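You operate a simulated robot arm through the tools that you are given. There is no shell and no other tool.

Carry out the task below with a simulated robot arm. There is one attempt and no reset: what you move stays moved.

## Task
Clear the result and test the meter again at 3 kV.
Fine: red stop button first, one press; earth lever up to TEST, one press of the green button, and back to EARTH when the test ends.

The check looks at the end state, three seconds after you hand in, the way a careful person would. Anything else that was tipped, shoved, dropped, spilled or broken makes it a failure.

## Robot
A 6-joint arm with a two-finger parallel gripper, fixed in place. Base frame: the origin is on the floor under the middle of its stand, x ahead of it, y to its left, z up. Readings come in cm, rad, newtons and seconds.
It reaches about 83.8 cm from its shoulder. Its first joint turns from -1.152 to 1.152 rad. Payload 2.45 kg.
Tool frame: the origin (TCP) lies between the finger pads and is the grasp point; the fingertips stand 2.4 cm ahead of it; z points along the fingers, y is the line along which they close. The gripper opens to 6.8 cm. The fingers are 1.7 cm wide and 1 cm thick; the gripper's body (4 by 7 cm) begins 4.1 cm behind the TCP.
Orientation is that of the tool frame in the base frame, as a unit quaternion [x, y, z, w]. With the fingers straight down and closing along the base's y, the tool's x points along the base's -x, its y along +y and its z along -z.

## Interface
- The arm moves only by the tool move_arm. Its argument "targets" is one flat list of numbers, 7 for each row, row after row: the shift along the tool's x, y, z in cm, then the turn, a rotation vector about the tool's x, y, z in degrees, then the gripper command, from -1 (shut) to 1 (fully open), values between in proportion. In form: [dx, dy, dz, wx, wy, wz, claw, dx, dy, dz, wx, wy, wz, claw, ...]. A call has 1 to 20 rows; each row shifts and turns the commanded pose from where the row before left it, along the tool's axes as they then stand. A row lasts 0.2 s, in which the tool goes at most 5 cm and 0.15 rad; a call with a longer step from one row to the next is refused whole, and so is a gripper value outside its range. A pose out of reach is approached as far as the arm can. The call stops where the force on the tool passes 40 N (or 10 N more than at its start, if that is more) or the arm is blocked; 0.2 s more then pass. Each finger travels about 10.8 cm/s and halts on what it meets, pressing with about 22 N; the grip force reading is that of the motor and also rises with nothing between the fingers. The clock runs only during rows and for 0.2 s after the last one: add rows that do not move to give the fingers time. It gives the time, the measured TCP pose, the force on the tool (base axes), the opening and the grip force at its end, in the units of the frame above (readings bear some noise), with the torque about the TCP (base axes, N m) and any sound that the robot's microphone picked up, and new pictures: "views" is both (left out), scene, wrist or none.
- Cameras (640 x 400 px; columns grow to the right, rows downward): "scene" is fixed at [18.04, 43.12, 145.73]; the picture's right is [-0.57, -0.82, 0.00], its down [-0.56, 0.39, -0.73] and it looks along [0.60, -0.41, -0.69] (base axes); focal length 352 px, centre (320, 200). "wrist" rides on the gripper at [8.4, 1.1, -7.5] in the tool frame; the picture's right is [-0.13, 0.99, 0.00], its down [-0.60, -0.08, -0.79] and it looks along [-0.79, -0.10, 0.61] (tool axes); focal length 251 px, centre (320, 200). There is no depth. A picture from a camera that has moved, and an enlarged one, comes with that camera's place and axes in the base frame and with its lens. The place of the scene camera against the robot may be out by one fixed shift of up to 1.2 cm in any direction.
- enlarge(camera, box): a new picture of the part [left, top, right, bottom] of that camera's present view, enlarged. The clock stands still meanwhile.
- job_done(): hands the job in; it is judged then, once.

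Places have to be worked out from the pictures, the camera data and where the tool is seen. Open the gripper and draw the arm clear of the work before you hand the job in, unless the task says otherwise.

The tools are called after "Emit:" as a command line: name --argument value ..., lists and objects as JSON in quotes. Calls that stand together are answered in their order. move_arm: Moves the arm, as the interface text tells. Its arguments: {"type":"object","properties":{"targets":{"type":"array","items":{"type":"number"}},"views":{"type":"string","enum":["both","scene","wrist","none"]}},"required":["targets"]} The other tools are called the same way: enlarge (camera, box) takes an enlarged picture of a part of a camera's view; job_done () hands the job in.

At the start:

```text
clock: 0.0
ee_pos: [48.69, 7.02, 104.49]
ee_rot: [0.0, 1.0, 0.001, 0.0]
contact_force: [-0.5, 0.1, 0.9]
ft_torque: [0.0, 0.01, 0.02]
grip_width: 6.84
grip_force: 0.0
```

scene: 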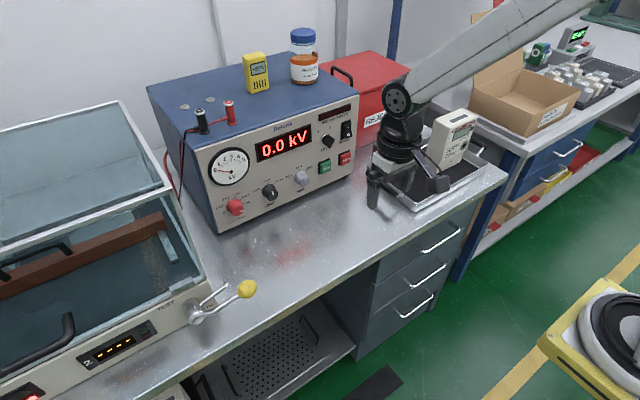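
wrist: 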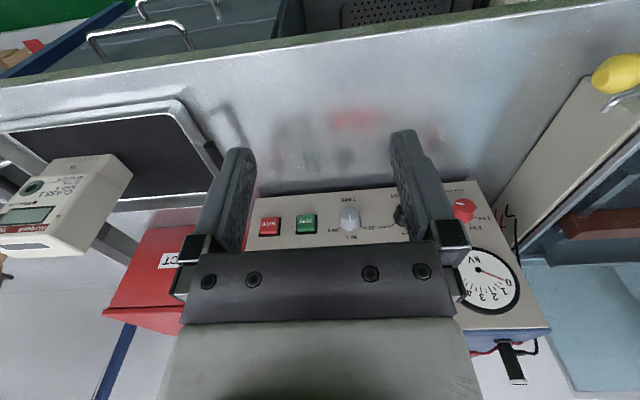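

I'll look closely at the panel, the lever and the test bay before moving anything.

Emit:
enlarge --camera "scene" --box '[180, 80, 380, 230]'

Emit:
enlarge --camera "scene" --box '[0, 200, 280, 400]'

Emit:
enlarge --camera "wrist" --box '[220, 170, 560, 390]'

Emit:
enlarge --camera "scene" --box '[340, 80, 520, 220]'

```text
2.67 times, centred on (280, 155) of scene
camera zoom: at [18.04, 43.12, 145.73], right [-0.57, -0.82, 0.0], down [-0.56, 0.39, -0.73], along [0.6, -0.41, -0.69], focal length 938 px, centre (427, 320)
```

zoom: 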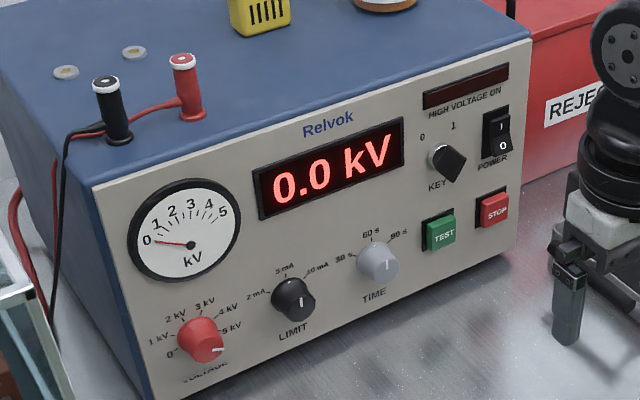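

```text
2.00 times, centred on (140, 300) of scene
camera zoom: at [18.04, 43.12, 145.73], right [-0.57, -0.82, 0.0], down [-0.56, 0.39, -0.73], along [0.6, -0.41, -0.69], focal length 704 px, centre (680, 0)
```

zoom: 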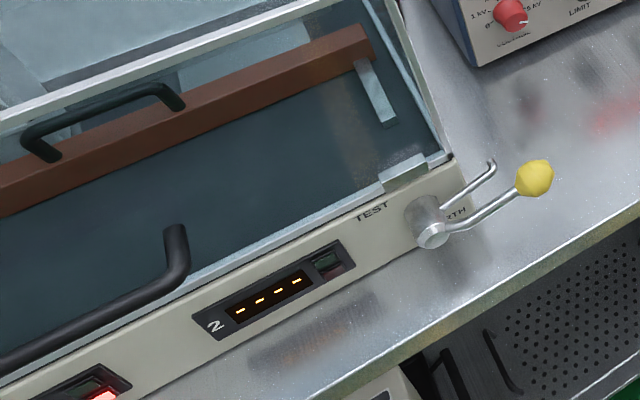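

```text
1.82 times, centred on (390, 280) of wrist
camera zoom: at [40.28, 8.1, 111.9], right [0.13, 0.99, 0.0], down [0.6, -0.08, 0.79], along [0.79, -0.1, -0.61], focal length 457 px, centre (193, 54)
```

zoom: 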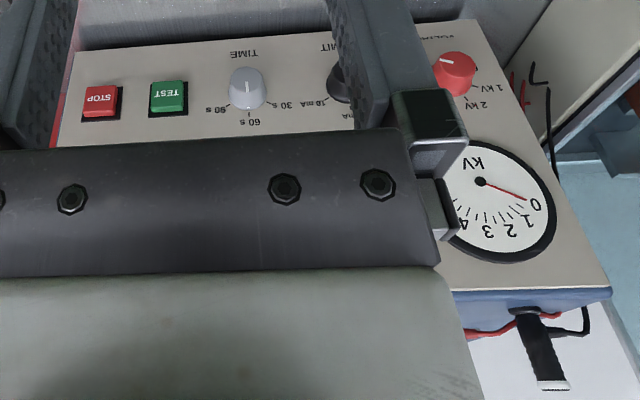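

```text
2.86 times, centred on (430, 150) of scene
camera zoom: at [18.04, 43.12, 145.73], right [-0.57, -0.82, 0.0], down [-0.56, 0.39, -0.73], along [0.6, -0.41, -0.69], focal length 1005 px, centre (6, 343)
```

zoom: 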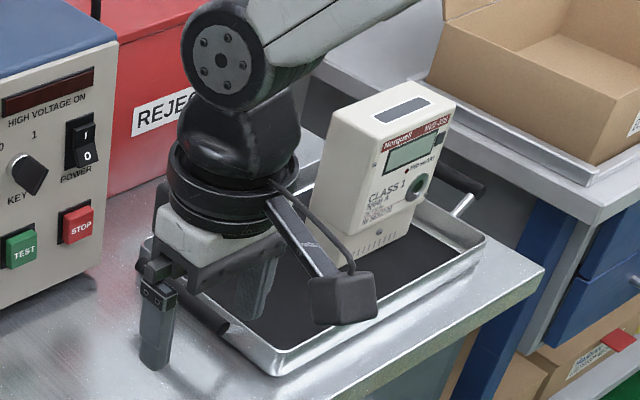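

The Relvok tester face looks toward the robot at about x = 77. I put STOP near (77, -5.4, 88.5), TEST near (77, 1, 88.5) and the lever ball near (55, 34, 89). I'll move left and up so the wrist camera can show the chamber, the lever and the left half of the panel.

Emit:
move_arm --targets '[1, 4, -2, 0, 0, 0, 1, 1, 4, -2, 0, 0, 0, 1, 1, 4, -2, 0, 0, 0, 1, 1, 4, -2, 0, 0, 0, 1, 1, 4, -1, 0, 0, 0, 1, 0, 0, 0, 0, 0, 0, 1]'

```text
clock: 1.4
ee_pos: [43.43, 26.98, 113.45]
ee_rot: [0.0, 1.0, 0.0, 0.0]
contact_force: [0.5, -0.3, -0.4]
ft_torque: [0.06, 0.0, 0.02]
grip_width: 6.79
grip_force: 0.1
camera wrist: at [35.05, 28.09, 120.96], right [0.13, 0.99, 0.0], down [0.6, -0.08, 0.79], along [0.79, -0.1, -0.61], focal length 251 px, centre (320, 200)
```

scene: 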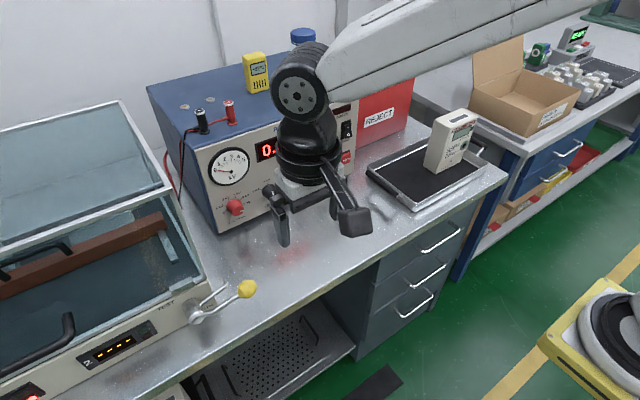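
wrist: 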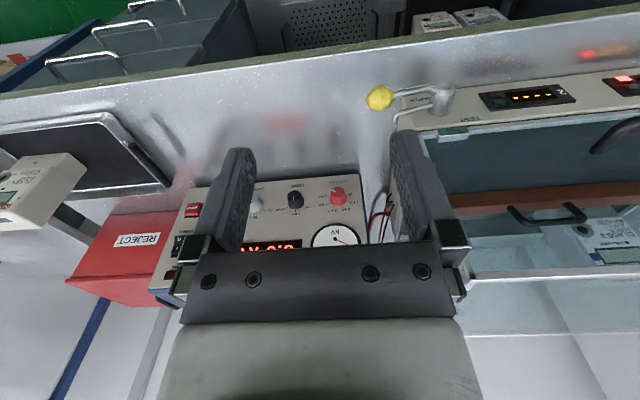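

There is a meter inside the chamber, at the right of the wrist view. I'll enlarge the lever, the displays and the panel.

Emit:
enlarge --camera "wrist" --box '[340, 30, 640, 220]'

Emit:
enlarge --camera "wrist" --box '[230, 160, 400, 260]'

Emit:
enlarge --camera "wrist" --box '[460, 160, 640, 290]'

Emit:
enlarge --camera "scene" --box '[190, 130, 290, 230]'

```text
2.11 times, centred on (490, 125) of wrist
camera zoom: at [35.05, 28.09, 120.96], right [0.13, 0.99, 0.0], down [0.6, -0.08, 0.79], along [0.79, -0.1, -0.61], focal length 529 px, centre (-38, 358)
```

zoom: 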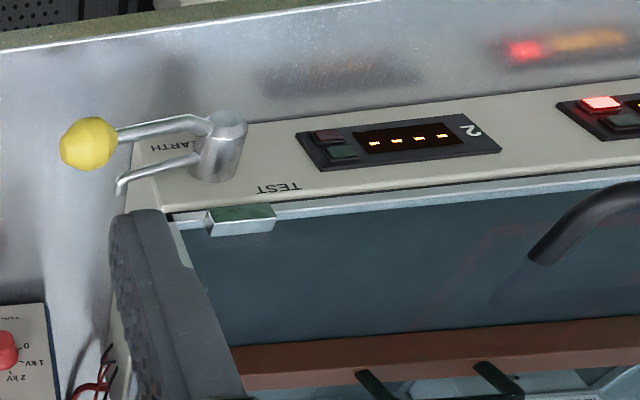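

```text
3.76 times, centred on (315, 210) of wrist
camera zoom: at [35.05, 28.09, 120.96], right [0.13, 0.99, 0.0], down [0.6, -0.08, 0.79], along [0.79, -0.1, -0.61], focal length 947 px, centre (339, 162)
```

zoom: 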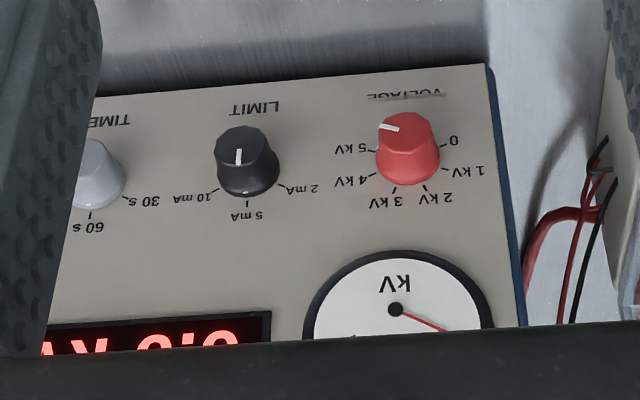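

```text
3.08 times, centred on (550, 225) of wrist
camera zoom: at [35.05, 28.09, 120.96], right [0.13, 0.99, 0.0], down [0.6, -0.08, 0.79], along [0.79, -0.1, -0.61], focal length 774 px, centre (-388, 123)
```

zoom: 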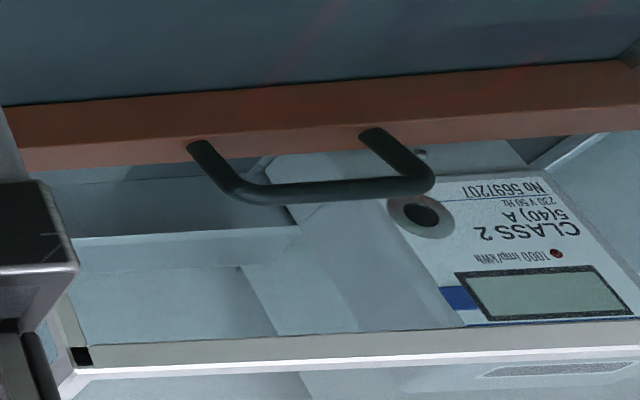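

```text
4.00 times, centred on (240, 180) of scene
camera zoom: at [18.04, 43.12, 145.73], right [-0.57, -0.82, 0.0], down [-0.56, 0.39, -0.73], along [0.6, -0.41, -0.69], focal length 1407 px, centre (640, 280)
```

zoom: 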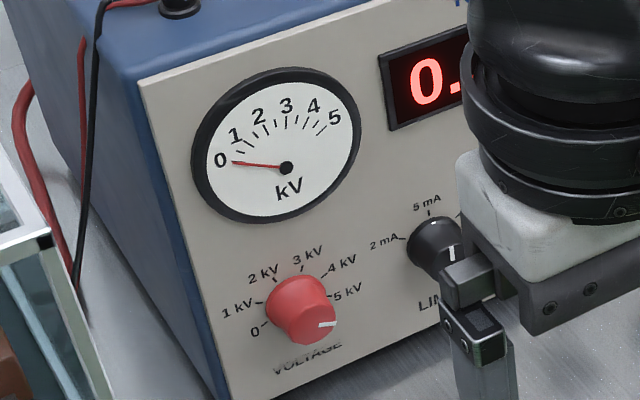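

The voltage knob points at 5 kV, so it needs to go to 3 kV before the test. I'll move further left to see the other chamber display, the red lamp and the lid.

Emit:
move_arm --targets '[1, 4.5, -0.5, 0, 0, 0, 1, 1, 4.5, -0.5, 0, 0, 0, 1, 1, 4.5, 0, 0, 0, 0, 1, 1, 4.5, 0, 0, 0, 0, 1, 0, 0, 0, 0, 0, 0, 1]'

```text
clock: 2.6
ee_pos: [39.77, 44.87, 114.5]
ee_rot: [0.0, 1.0, 0.0, 0.0]
contact_force: [0.4, 0.6, -0.3]
ft_torque: [0.02, 0.01, 0.01]
grip_width: 6.83
grip_force: 0.0
camera wrist: at [31.39, 46.04, 121.98], right [0.13, 0.99, 0.0], down [0.6, -0.08, 0.79], along [0.79, -0.1, -0.61], focal length 251 px, centre (320, 200)
```

scene: 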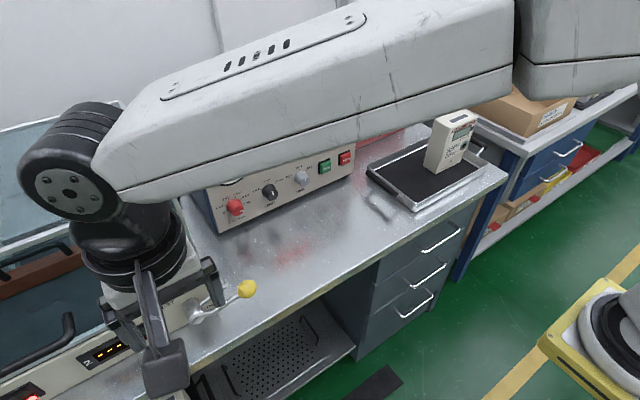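
wrist: 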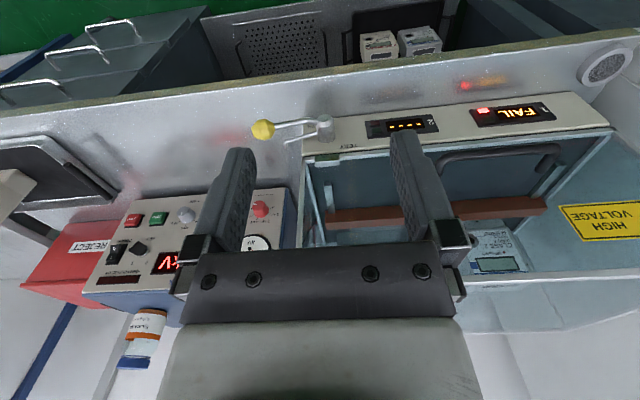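

Emit:
enlarge --camera "wrist" --box '[300, 80, 640, 300]'

Emit:
enlarge --camera "wrist" --box '[80, 180, 300, 300]'

Emit:
enlarge --camera "scene" --box '[0, 200, 280, 400]'

```text
1.82 times, centred on (470, 190) of wrist
camera zoom: at [31.39, 46.04, 121.98], right [0.13, 0.99, 0.0], down [0.6, -0.08, 0.79], along [0.79, -0.1, -0.61], focal length 457 px, centre (47, 218)
```

zoom: 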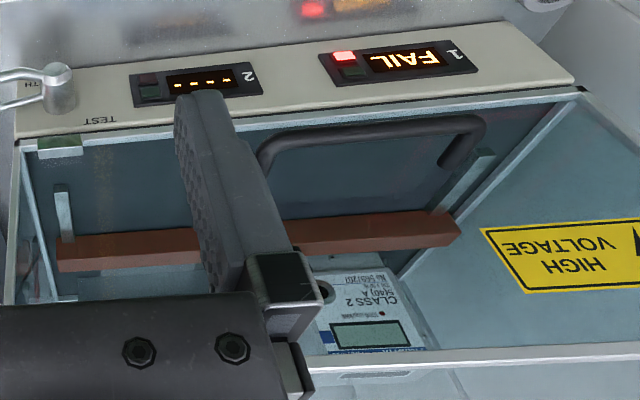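

```text
2.91 times, centred on (190, 240) of wrist
camera zoom: at [31.39, 46.04, 121.98], right [0.13, 0.99, 0.0], down [0.6, -0.08, 0.79], along [0.79, -0.1, -0.61], focal length 731 px, centre (698, 84)
```

zoom: 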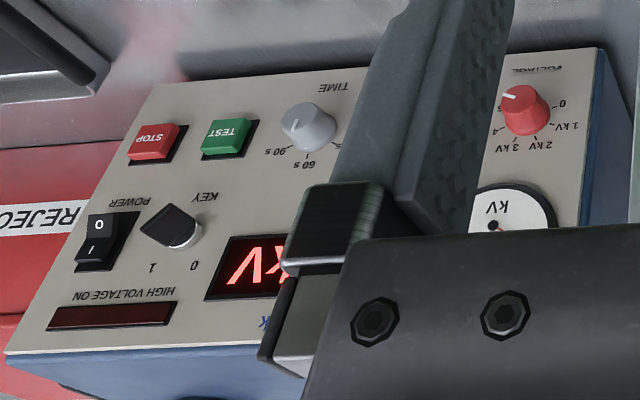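

```text
2.00 times, centred on (140, 300) of scene
camera zoom: at [18.04, 43.13, 145.73], right [-0.57, -0.82, 0.0], down [-0.56, 0.39, -0.73], along [0.6, -0.41, -0.69], focal length 704 px, centre (680, 0)
```

zoom: 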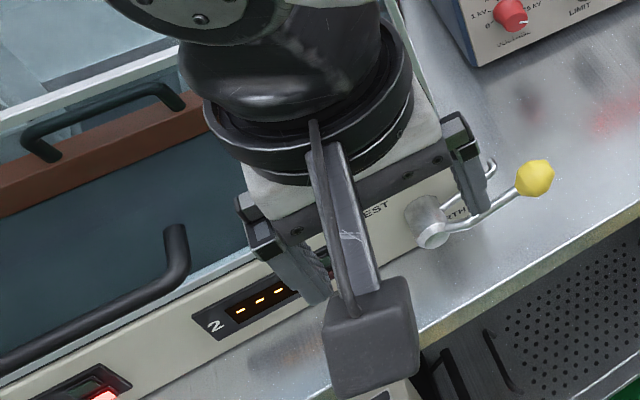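

Chamber position 1 reads FAIL with its red lamp lit, and that is the result to clear. The lid is shut on the meter and the lever is at EARTH. I'll swing back in front of the STOP button, shut the fingers and pitch the tool 45° forward, so the camera looks straight at the panel.

Emit:
move_arm --targets '[-1.2, -4.6, 0, 0, 0, 0, 1, -1.2, -4.6, 0, 0, 0, 0, 1, -1.2, -4.6, 0, 0, 0, 0, 0, -1.2, -4.6, 0, 0, 0, 0, -1, -1.2, -4.6, 0, 0, 0, 0, -1, -1.2, -4.6, 0, 0, 0, 0, -1, -1.2, -4.6, 0, 0, 0, 0, -1, -1.2, -4.6, 0, 0, 0, 0, -1, -1.2, -4.6, 0, 0, 0, 0, -1, -1.2, -4.6, 0, 0, 0, 0, -1, -1.2, -4.3, 0, 0, 0, 0, -1, 0, 0, 0, 0, -7.5, 0, -1, 0, 0, 0, 0, -7.5, 0, -1, 0, 0, 0, 0, -7.5, 0, -1, 0, 0, 0, 0, -7.5, 0, -1, 0, 0, 0, 0, -7.5, 0, -1, 0, 0, 0, 0, -7.5, 0, -1, 0, 0, 0, 0, 0, 0, -1]'

```text
clock: 6.4
ee_pos: [52.9, -5.29, 114.42]
ee_rot: [-0.001, 0.929, 0.003, 0.37]
contact_force: [0.6, -0.4, 0.3]
ft_torque: [0.01, -0.01, -0.02]
grip_width: 0.01
grip_force: 22.4
camera wrist: at [41.63, -4.15, 114.07], right [0.09, 0.99, 0.09], down [-0.11, -0.08, 0.99], along [0.99, -0.1, 0.1], focal length 251 px, centre (320, 200)
```

scene: 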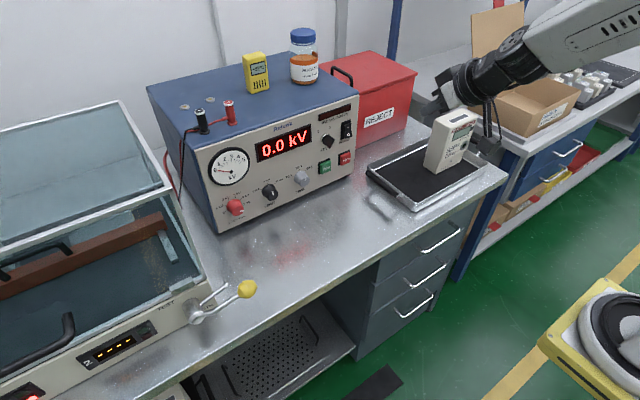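
wrist: 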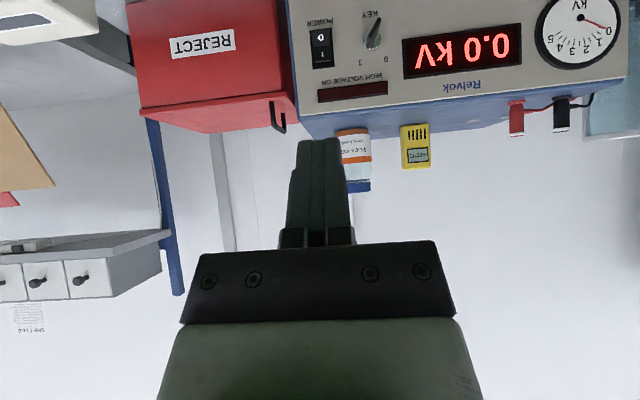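

The tool is pitched and the camera looks straight at the panel. I'll lower it in front of STOP and stay well back while I check alignment.

Emit:
move_arm --targets '[1.98, 0, 3.68, 0, 0, 0, -1, 1.98, 0, 3.68, 0, 0, 0, -1, 1.98, 0, 3.68, 0, 0, 0, -1, 1.98, 0, 3.68, 0, 0, 0, -1, 1.98, 0, 3.68, 0, 0, 0, -1, 0, 0, 0, 0, 0, 0, -1]'

Emit:
enlarge --camera "wrist" --box '[200, 40, 440, 190]'

```text
clock: 7.8
ee_pos: [58.5, -5.74, 95.2]
ee_rot: [-0.003, 0.924, 0.003, 0.383]
contact_force: [-0.5, 0.3, -0.5]
ft_torque: [0.01, -0.02, -0.02]
grip_width: 0.0
grip_force: 22.4
out of reach, approached as far as the arm can: row 1, 5
camera wrist: at [47.33, -4.67, 94.52], right [0.08, 0.99, 0.09], down [-0.13, -0.08, 0.99], along [0.99, -0.1, 0.13], focal length 251 px, centre (320, 200)
```

scene: 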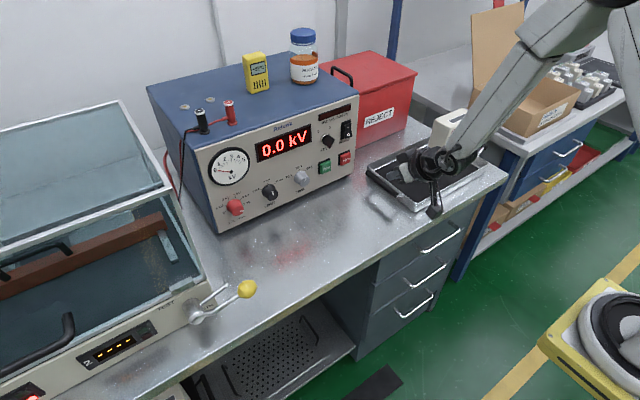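
wrist: 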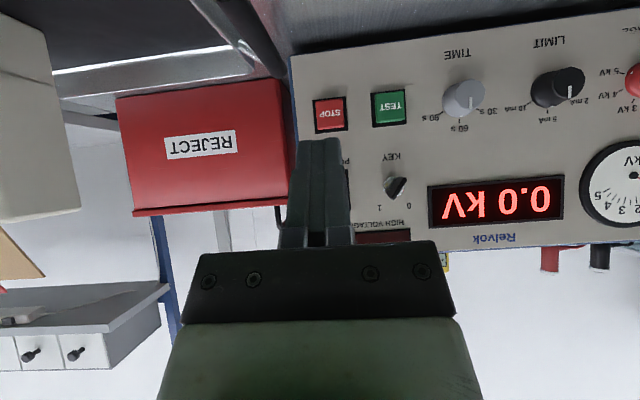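

```text
2.67 times, centred on (320, 115) of wrist
camera zoom: at [47.33, -4.67, 94.52], right [0.08, 0.99, 0.09], down [-0.13, -0.08, 0.99], along [0.99, -0.1, 0.13], focal length 670 px, centre (320, 427)
```

zoom: 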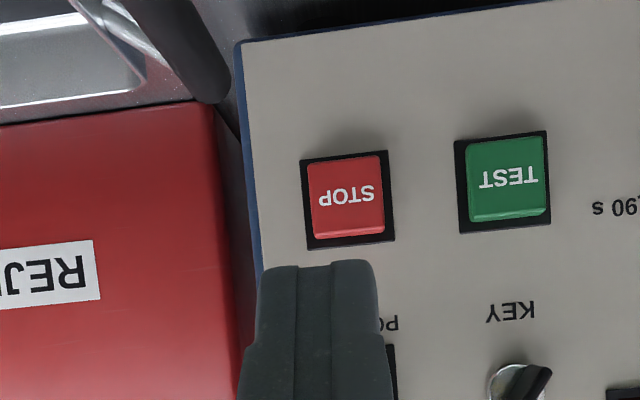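

STOP comes out at about (76.9, -5.5, 88.6), which agrees with my first estimate. I'll bring the closed fingertips to about 4 cm in front of it.

Emit:
move_arm --targets '[-1.06, 0.05, 3.0, 0, 0, 0, -1, -1.06, 0.05, 3.0, 0, 0, 0, -1, -1.06, 0.05, 3.0, 0, 0, 0, -1, -1.06, 0.05, 3.0, 0, 0, 0, -1, 0, 0, 0, 0, 0, 0, -1]'

Emit:
enlarge --camera "wrist" --box '[200, 40, 440, 190]'

```text
clock: 9.0
ee_pos: [70.25, -5.71, 89.6]
ee_rot: [0.0, 0.924, 0.001, 0.382]
contact_force: [-0.2, 0.1, -0.2]
ft_torque: [-0.02, 0.02, -0.01]
grip_width: 0.0
grip_force: 21.9
camera wrist: at [59.08, -4.55, 89.05], right [0.09, 0.99, 0.09], down [-0.13, -0.08, 0.99], along [0.99, -0.1, 0.13], focal length 251 px, centre (320, 200)
```

scene: 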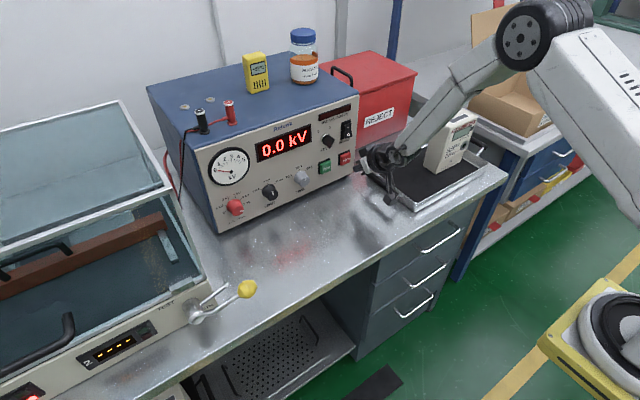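
wrist: 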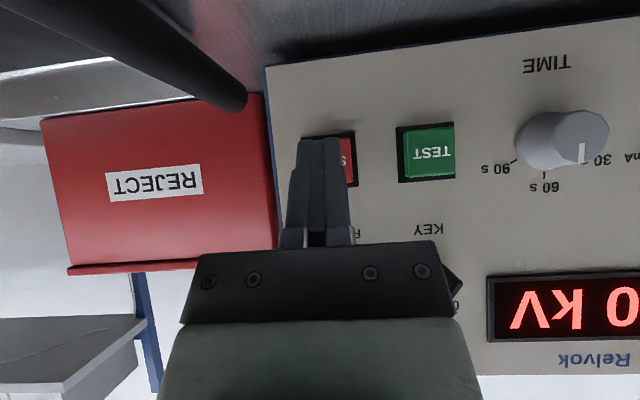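

```text
2.67 times, centred on (320, 115) of wrist
camera zoom: at [59.08, -4.55, 89.05], right [0.09, 0.99, 0.09], down [-0.13, -0.08, 0.99], along [0.99, -0.1, 0.13], focal length 670 px, centre (320, 427)
```

zoom: 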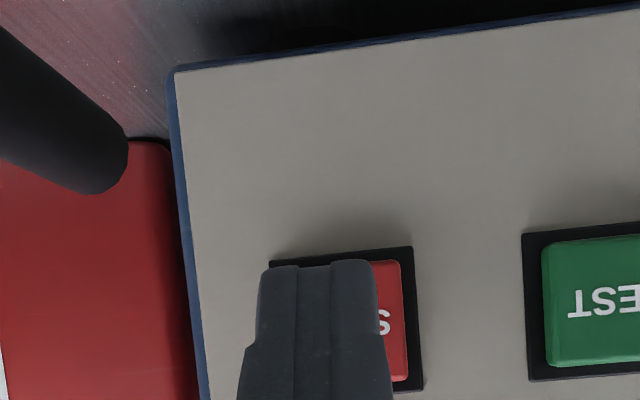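

The fingertips line up with STOP to within about 1 mm sideways. I'll creep forward to just short of contact.

Emit:
move_arm --targets '[-0.9, 0.1, 0.9, 0, 0, 0, -1, -0.9, 0.05, 0.9, 0, 0, 0, -1, -0.7, 0, 0.7, 0, 0, 0, -1, 0, 0, 0, 0, 0, 0, -1]'

Emit:
enlarge --camera "wrist" --box '[200, 40, 440, 190]'

Emit:
enlarge --camera "scene" --box '[290, 100, 430, 220]'

```text
clock: 10.0
ee_pos: [73.56, -5.63, 89.54]
ee_rot: [0.0, 0.924, 0.001, 0.383]
contact_force: [-1.1, -0.7, 0.1]
ft_torque: [0.0, 0.0, -0.01]
grip_width: 0.0
grip_force: 21.7
camera wrist: at [62.47, -4.39, 88.96], right [0.09, 0.99, 0.09], down [-0.13, -0.08, 0.99], along [0.99, -0.1, 0.12], focal length 251 px, centre (320, 200)
```

scene: 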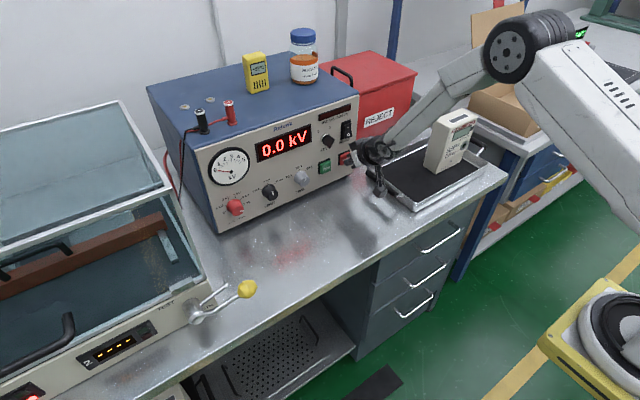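
wrist: 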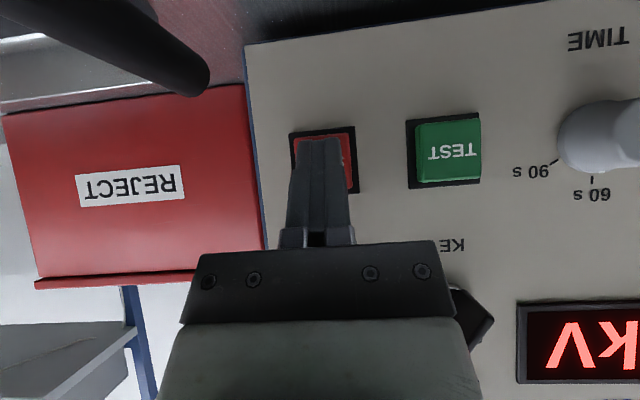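

```text
2.67 times, centred on (320, 115) of wrist
camera zoom: at [62.47, -4.39, 88.96], right [0.09, 0.99, 0.09], down [-0.13, -0.08, 0.99], along [0.99, -0.1, 0.12], focal length 670 px, centre (320, 427)
```

zoom: 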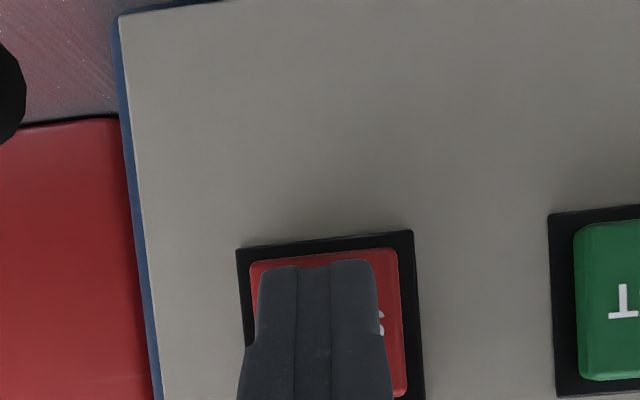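

```text
3.33 times, centred on (360, 160) of scene
camera zoom: at [18.04, 43.12, 145.73], right [-0.57, -0.82, 0.0], down [-0.56, 0.39, -0.73], along [0.6, -0.41, -0.69], focal length 1172 px, centre (187, 333)
```

zoom: 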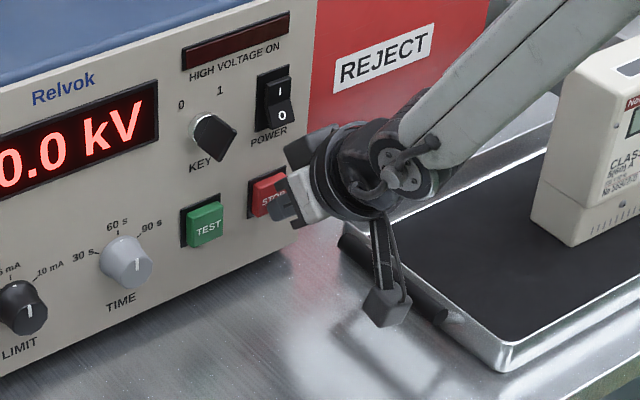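

The tip is about 1 cm from the button and well centred. I'll advance in small steps and watch the force.

Emit:
move_arm --targets '[-0.14, 0, 0.14, 0, 0, 0, -1, -0.14, 0, 0.14, 0, 0, 0, -1, -0.14, 0, 0.14, 0, 0, 0, -1, -0.14, 0, 0.14, 0, 0, 0, -1]' --views "wrist"

```text
clock: 11.1
ee_pos: [73.98, -5.63, 89.44]
ee_rot: [0.001, 0.926, -0.001, 0.378]
contact_force: [-10.1, 0.2, 2.2]
ft_torque: [0.01, 0.05, 0.02]
grip_width: 0.0
grip_force: 21.8
heard: click
stopped in row 4: the force on the tool passed its limit at 42 N (the readings are from after the stop); the commanded pose is now the measured one
camera wrist: at [62.84, -4.36, 88.91], right [0.09, 0.99, 0.09], down [-0.12, -0.08, 0.99], along [0.99, -0.1, 0.11], focal length 251 px, centre (320, 200)
```

wrist: 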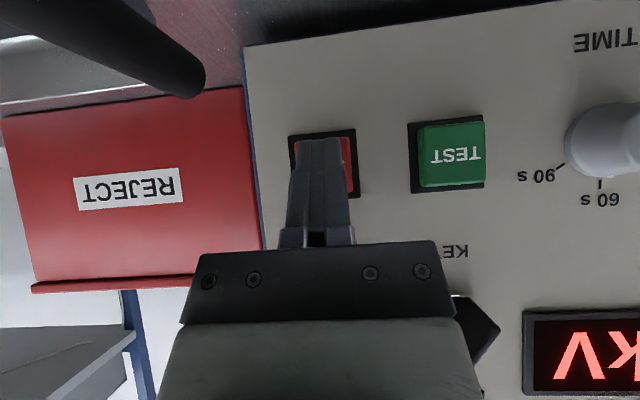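

I heard a click, so STOP has been pressed once. I'll pull straight back and check that the red FAIL lamp at the chamber has gone out.

Emit:
move_arm --targets '[0.7, 0, -0.7, 0, 0, 0, -1, 1.8, 0, -1.8, 0, 0, 0, -1, 2.5, 0, -2.5, 0, 0, 0, -1, 0, 0, 0, 0, 0, 0, -1]'

Emit:
enlarge --camera "scene" --box '[0, 260, 200, 400]'

Emit:
enlarge --camera "scene" --box '[180, 80, 380, 230]'

Emit:
enlarge --camera "wrist" --box '[250, 80, 640, 320]'

```text
clock: 12.1
ee_pos: [67.36, -5.72, 89.57]
ee_rot: [-0.001, 0.925, 0.003, 0.38]
contact_force: [0.6, -1.0, 0.1]
ft_torque: [-0.01, -0.06, 0.0]
grip_width: 0.0
grip_force: 21.7
camera wrist: at [56.08, -4.57, 89.07], right [0.09, 0.99, 0.1], down [-0.13, -0.08, 0.99], along [0.99, -0.1, 0.12], focal length 251 px, centre (320, 200)
```

scene: 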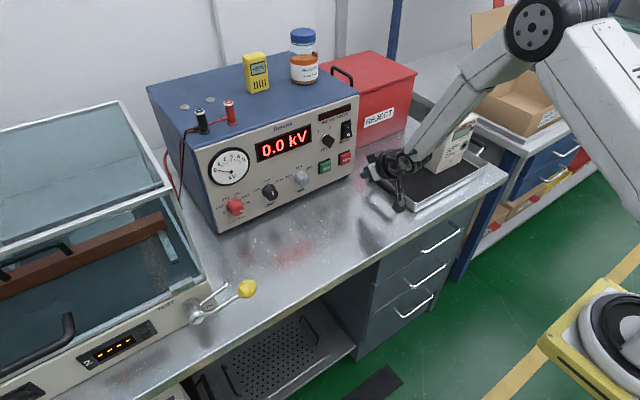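
wrist: 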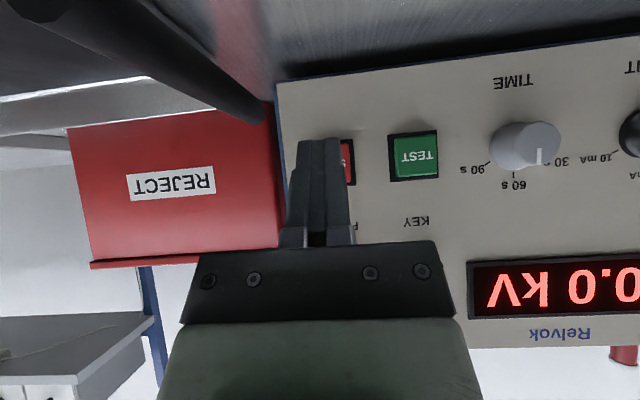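

```text
2.86 times, centred on (100, 330) of scene
camera zoom: at [18.04, 43.12, 145.73], right [-0.57, -0.82, 0.0], down [-0.56, 0.39, -0.73], along [0.6, -0.41, -0.69], focal length 1005 px, centre (949, -171)
```

zoom: 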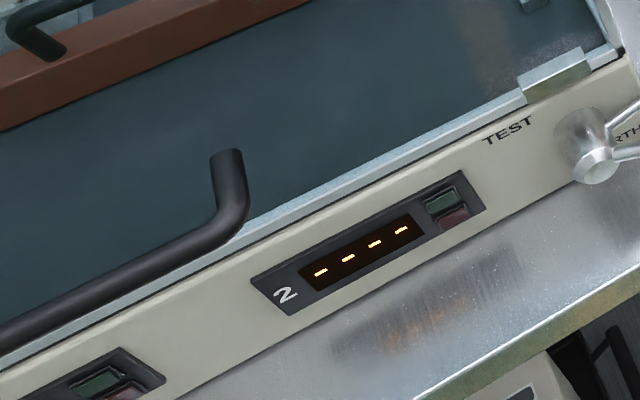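

```text
2.67 times, centred on (280, 155) of scene
camera zoom: at [18.04, 43.12, 145.73], right [-0.57, -0.82, 0.0], down [-0.56, 0.39, -0.73], along [0.6, -0.41, -0.69], focal length 938 px, centre (427, 320)
```

zoom: 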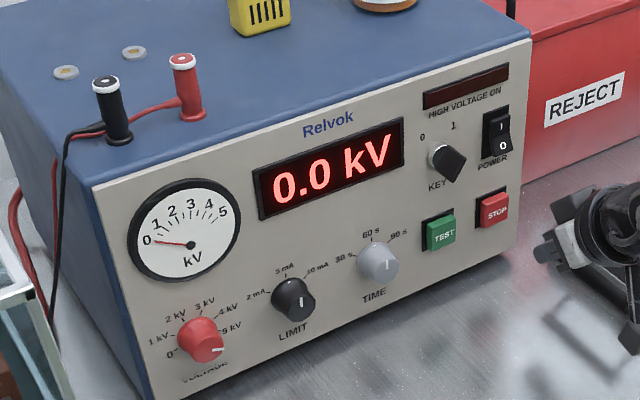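

```text
1.64 times, centred on (445, 200) of wrist
camera zoom: at [56.08, -4.57, 89.07], right [0.09, 0.99, 0.1], down [-0.13, -0.08, 0.99], along [0.99, -0.1, 0.12], focal length 413 px, centre (115, 200)
```

zoom: 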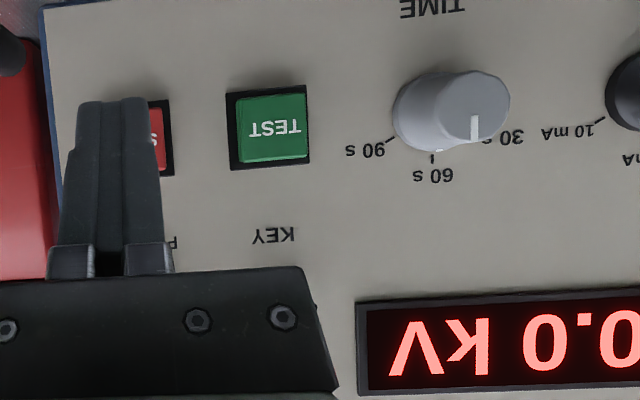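

The FAIL lamp at position 1 is dark, so the result is cleared. Next is the VOLTAGE knob, from 5 kV to 3 kV. I'll lift, slide left above the lever ball's height and open the gripper.

Emit:
move_arm --targets '[-0.7, 0, -4, 0, 0, 0, -1, -0.7, 0, -4, 0, 0, 0, -1, -0.7, 0, -4, 0, 0, 0, -1, 0, 4.6, 0, 0, 0, 0, -1, 0, 4.6, 0, 0, 0, 0, -1, 0, 4.6, 0, 0, 0, 0, 0, 0, 4.6, 0, 0, 0, 0, 1, 0, 4.6, 0, 0, 0, 0, 1, 0, 4.6, 0, 0, 0, 0, 1, 0, 4.6, 0, 0, 0, 0, 1, 0, 0, 0, 0, 0, 0, 1]'

Emit:
enlarge --camera "wrist" --box '[200, 0, 440, 150]'

```text
clock: 14.5
ee_pos: [60.55, -4.31, 99.48]
ee_rot: [0.001, 0.925, 0.002, 0.379]
contact_force: [0.5, 0.6, 0.5]
ft_torque: [0.03, 0.01, -0.01]
grip_width: 6.79
grip_force: 0.1
out of reach, approached as far as the arm can: row 4, 5, 6, 7, 8, 9, 10
camera wrist: at [49.19, -3.19, 98.97], right [0.09, 0.99, 0.09], down [-0.13, -0.08, 0.99], along [0.99, -0.1, 0.12], focal length 251 px, centre (320, 200)
```

scene: 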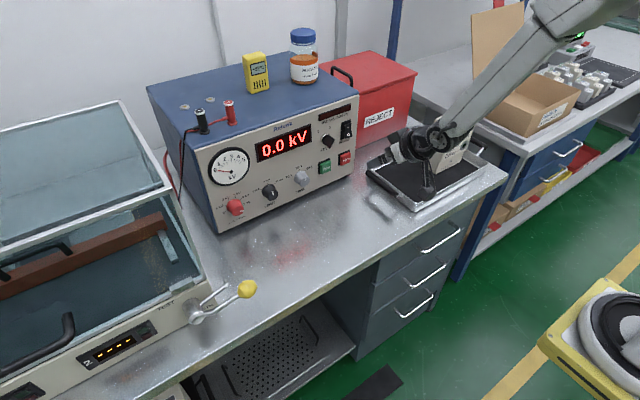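
wrist: 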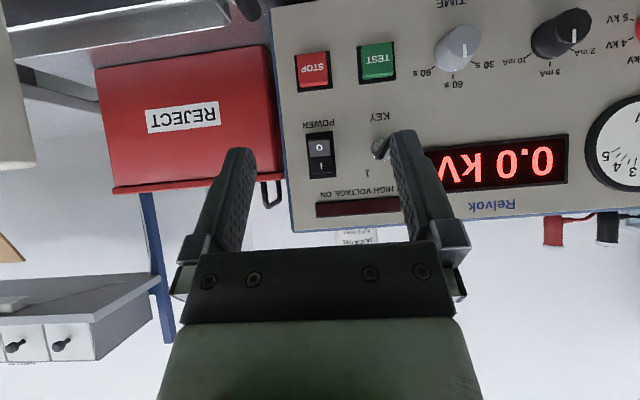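

```text
2.67 times, centred on (320, 75) of wrist
camera zoom: at [49.19, -3.19, 98.97], right [0.09, 0.99, 0.09], down [-0.13, -0.08, 0.99], along [0.99, -0.1, 0.12], focal length 670 px, centre (320, 533)
```

zoom: 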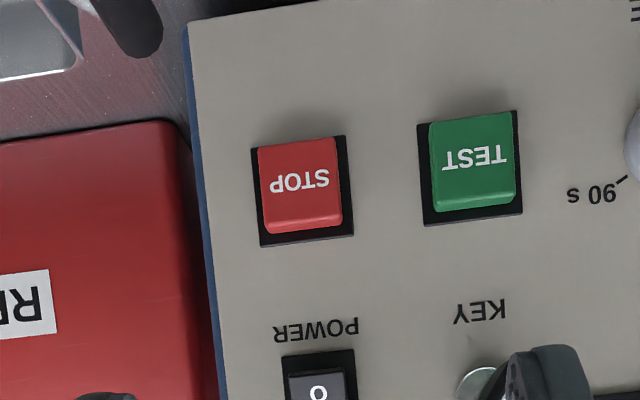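

The sideways moves were out of reach. In this pose the tool is nearly in line with the forearm, so the wrist is close to singular. I'll pitch the fingers back toward straight down and then slide left.

Emit:
move_arm --targets '[0, 0, 0, 0, 7.5, 0, 1, 0, 0, -1, 0, 7.5, 0, 1, 0, 0, -1, 0, 7.5, 0, 1, 0, 0, -1, 0, 7.5, 0, 1, 0, 0, -1, 0, 7.5, 0, 1, 0, 0, -1, 0, 7.5, 0, 1, 0, 3, 0, 0, 0, 0, 1, 0, 3, 0, 0, 0, 0, 1, 0, 0, 0, 0, 0, 0, 1]'

```text
clock: 16.5
ee_pos: [59.1, 2.91, 102.72]
ee_rot: [-0.018, 0.989, 0.037, 0.14]
contact_force: [0.2, -0.4, 0.0]
ft_torque: [0.02, -0.01, 0.01]
grip_width: 6.77
grip_force: 0.0
out of reach, approached as far as the arm can: row 2, 3, 4
camera wrist: at [48.97, 3.22, 107.6], right [0.08, 0.99, 0.1], down [0.36, -0.13, 0.92], along [0.93, -0.03, -0.37], focal length 251 px, centre (320, 200)
```

scene: 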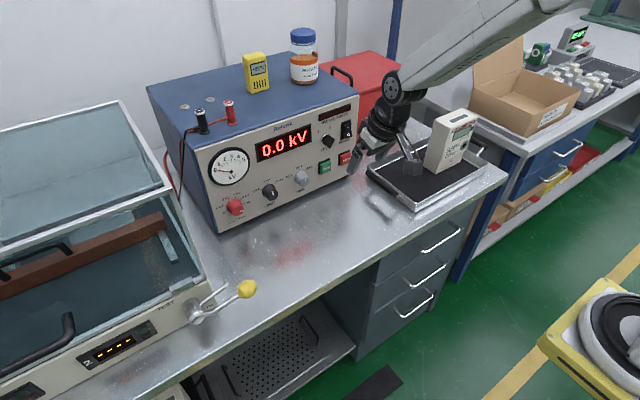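
wrist: 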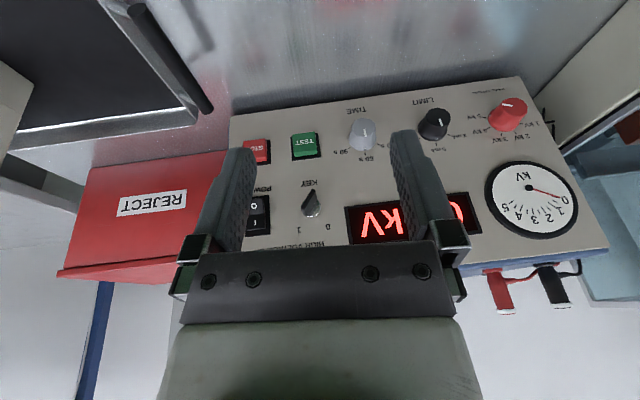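

The tool is now about 17° from vertical and lateral motion works again. I'll take out the small roll error and slide left to the VOLTAGE knob's y.

Emit:
move_arm --targets '[0, 0, 0, 4.5, 0, 1.45, 1, 0, 4.8, 0, 0, 0, 0, 1, 0, 4.8, 0, 0, 0, 0, 1, 0, 4.8, 0, 0, 0, 0, 1, 0, 4.8, 0, 0, 0, 0, 1, 0, 4.7, 0, 0, 0, 0, 1, 0, 0, 0, 0, 0, 0, 1]'

Emit:
enlarge --camera "wrist" --box '[220, 60, 420, 185]'

```text
clock: 18.1
ee_pos: [59.06, 26.85, 102.73]
ee_rot: [0.001, 0.99, 0.001, 0.141]
contact_force: [1.4, 0.6, 0.9]
ft_torque: [0.01, 0.01, -0.01]
grip_width: 6.8
grip_force: 0.1
camera wrist: at [48.87, 27.97, 107.7], right [0.13, 0.99, 0.04], down [0.36, -0.08, 0.93], along [0.92, -0.1, -0.37], focal length 251 px, centre (320, 200)
```

scene: 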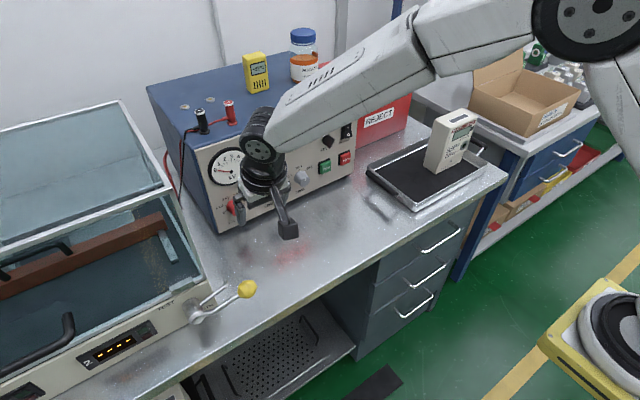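
wrist: 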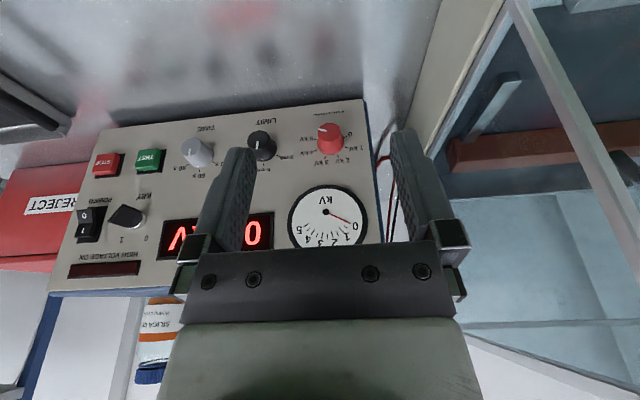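

```text
3.20 times, centred on (320, 122) of wrist
camera zoom: at [48.87, 27.97, 107.7], right [0.13, 0.99, 0.04], down [0.36, -0.08, 0.93], along [0.92, -0.1, -0.37], focal length 805 px, centre (320, 448)
```

zoom: 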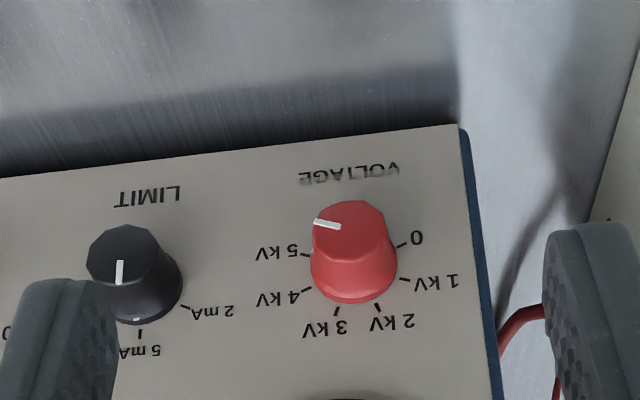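

The pointer is on 5 kV, and the ticks look about 46–48° apart. I'll pitch a little further forward and move closer, so I can place the knob accurately.

Emit:
move_arm --targets '[0, 0, 0, 0, -8, 0, 1, -2.0, 0, 4.0, 0, 0, 0, 1, -2.0, -0.1, 4.0, 0, 0, 0, 1, 0, 0, 0, 0, 0, 0, 1]'

Emit:
enlarge --camera "wrist" --box '[240, 60, 440, 185]'

```text
clock: 19.1
ee_pos: [65.83, 26.7, 97.15]
ee_rot: [0.0, 0.978, 0.001, 0.209]
contact_force: [0.2, -0.3, -1.1]
ft_torque: [-0.02, 0.0, 0.03]
grip_width: 6.8
grip_force: 0.1
camera wrist: at [55.17, 27.88, 100.52], right [0.12, 0.99, 0.05], down [0.23, -0.08, 0.97], along [0.97, -0.1, -0.23], focal length 251 px, centre (320, 200)
```

scene: 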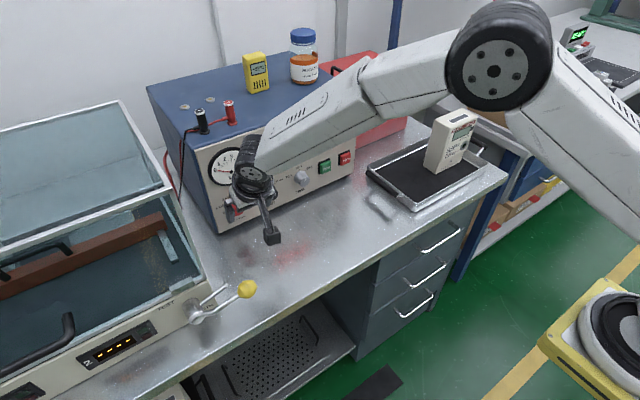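
wrist: 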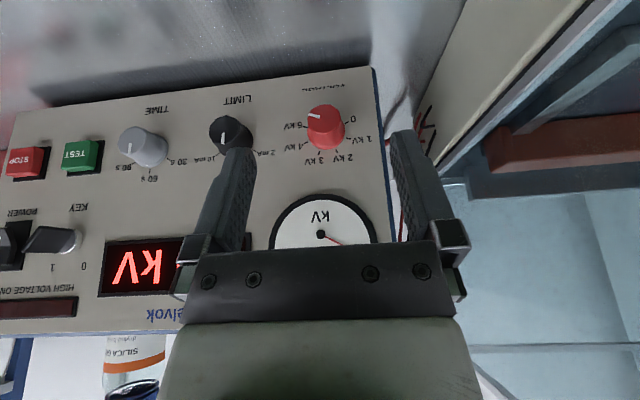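

```text
3.20 times, centred on (340, 122) of wrist
camera zoom: at [55.17, 27.88, 100.52], right [0.12, 0.99, 0.05], down [0.23, -0.08, 0.97], along [0.97, -0.1, -0.23], focal length 805 px, centre (256, 448)
```

zoom: 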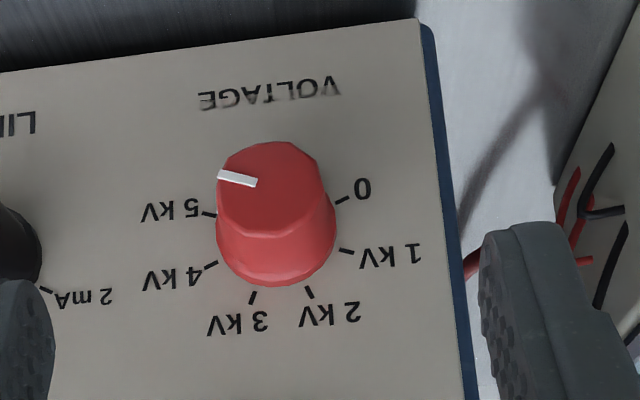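

I read the tick spacing as 45°, so the knob needs about 90° counter-clockwise. I place its axis at y ≈ 26.5, z ≈ 88.7, with its front at x ≈ 74.5–75. I'll roll the gripper 45° to come in from the upper right, which keeps the arm away from the chamber while I turn back toward upright.

Emit:
move_arm --targets '[0, 0, 0, -6.85, 0, 3.06, 0.65, 0, 0, 0, -6.85, 0, 3.06, 0.65, 0, 0, 0, -6.85, 0, 3.06, 0.65, 0, 0, 0, -6.85, 0, 3.06, 0.65, 0, 0, 0, -6.85, 0, 3.06, 0.65, 0, 0, 0, -6.85, 0, 3.06, 0.65, 0, 0, 0, 0, 0, 0, 0.65]'

Emit:
enlarge --camera "wrist" --box '[200, 60, 440, 210]'

```text
clock: 20.7
ee_pos: [65.91, 26.69, 96.95]
ee_rot: [0.081, 0.903, 0.375, 0.193]
contact_force: [-0.4, 0.2, 0.6]
ft_torque: [0.01, -0.03, 0.04]
grip_width: 5.6
grip_force: 0.1
camera wrist: at [55.22, 25.07, 100.21], right [0.12, 0.66, 0.74], down [0.23, -0.74, 0.63], along [0.97, 0.09, -0.24], focal length 251 px, centre (320, 200)
```

scene: 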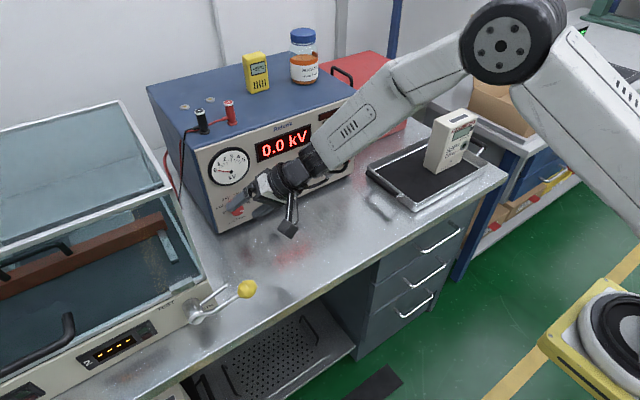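
wrist: 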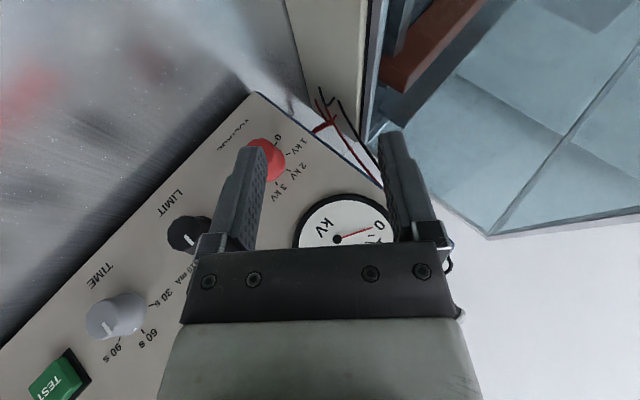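

```text
2.67 times, centred on (320, 135) of wrist
camera zoom: at [55.22, 25.07, 100.21], right [0.12, 0.66, 0.74], down [0.23, -0.74, 0.63], along [0.97, 0.09, -0.24], focal length 670 px, centre (320, 373)
```

zoom: 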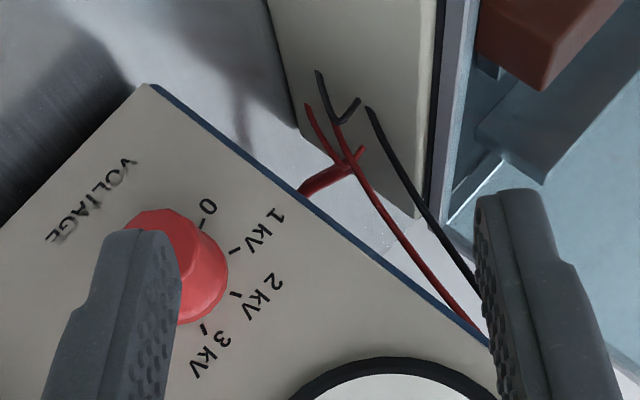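

The roll works as expected. I'll bring the gripper down to about 4–5 cm in front of the knob, with the knob between the fingers.

Emit:
move_arm --targets '[-0.87, -2.95, 3.08, 0, 0, 0, 0.65, -0.87, -2.95, 3.08, 0, 0, 0, 0.65, 0, 0, 0, 0, 0, 0, 0.65]'

Emit:
enlarge --camera "wrist" --box '[200, 60, 440, 210]'

Emit:
enlarge --camera "scene" --box '[180, 120, 340, 240]'

```text
clock: 21.5
ee_pos: [70.18, 26.16, 89.35]
ee_rot: [0.079, 0.903, 0.375, 0.194]
contact_force: [-0.4, -0.7, 0.3]
ft_torque: [-0.01, 0.0, 0.01]
grip_width: 5.62
grip_force: 0.0
camera wrist: at [59.53, 24.46, 92.42], right [0.12, 0.66, 0.74], down [0.23, -0.74, 0.63], along [0.97, 0.09, -0.24], focal length 251 px, centre (320, 200)
```

scene: 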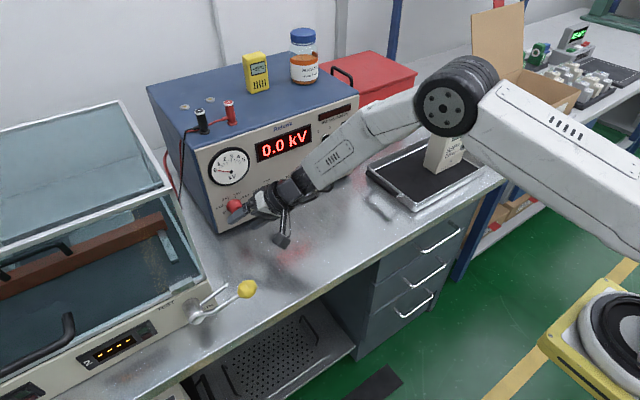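
wrist: 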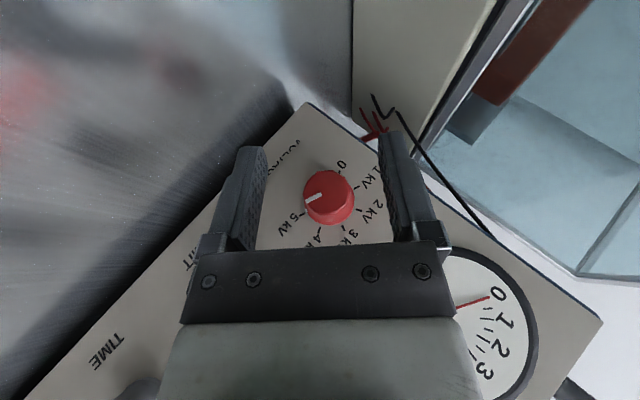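

```text
2.67 times, centred on (320, 135) of wrist
camera zoom: at [59.53, 24.46, 92.42], right [0.12, 0.66, 0.74], down [0.23, -0.74, 0.63], along [0.97, 0.09, -0.24], focal length 670 px, centre (320, 373)
```

zoom: 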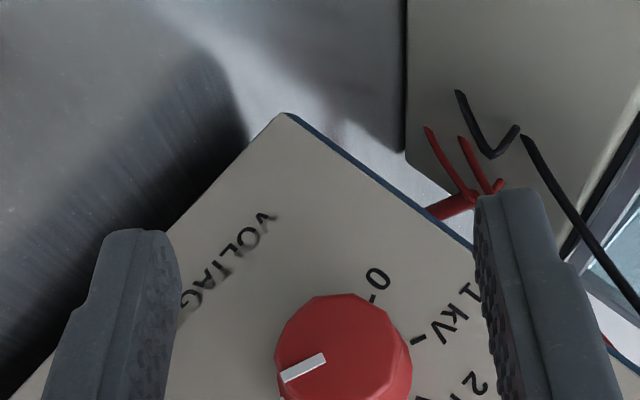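

```text
3.33 times, centred on (260, 180) of scene
camera zoom: at [18.04, 43.12, 145.73], right [-0.57, -0.82, 0.0], down [-0.56, 0.39, -0.73], along [0.6, -0.41, -0.69], focal length 1172 px, centre (520, 267)
```

zoom: 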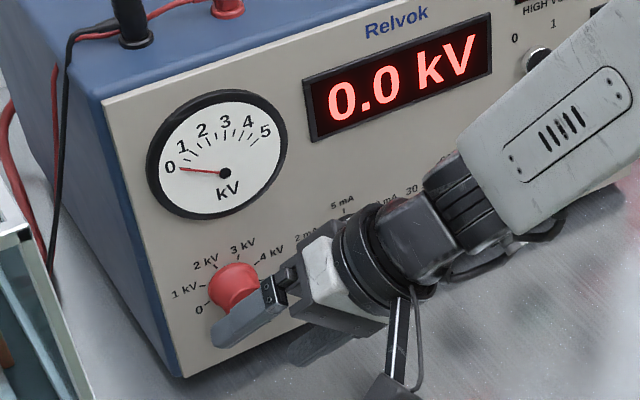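

The knob sits nicely between the fingers in this view. I'll enlarge it to measure its centre against the finger pads.

Emit:
enlarge --camera "wrist" --box '[220, 130, 440, 268]'

```text
2.90 times, centred on (330, 199) of wrist
camera zoom: at [59.53, 24.46, 92.42], right [0.12, 0.66, 0.74], down [0.23, -0.74, 0.63], along [0.97, 0.09, -0.24], focal length 729 px, centre (291, 203)
```

zoom: 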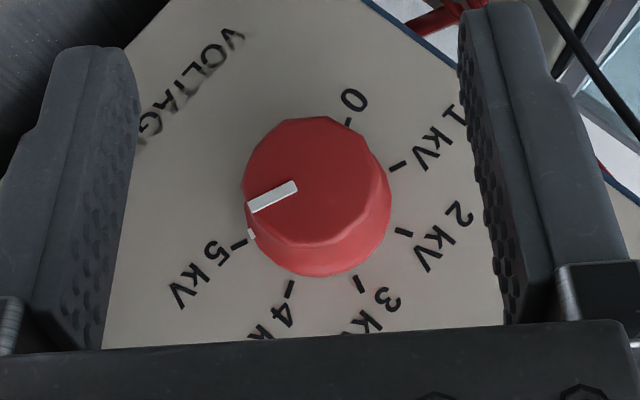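

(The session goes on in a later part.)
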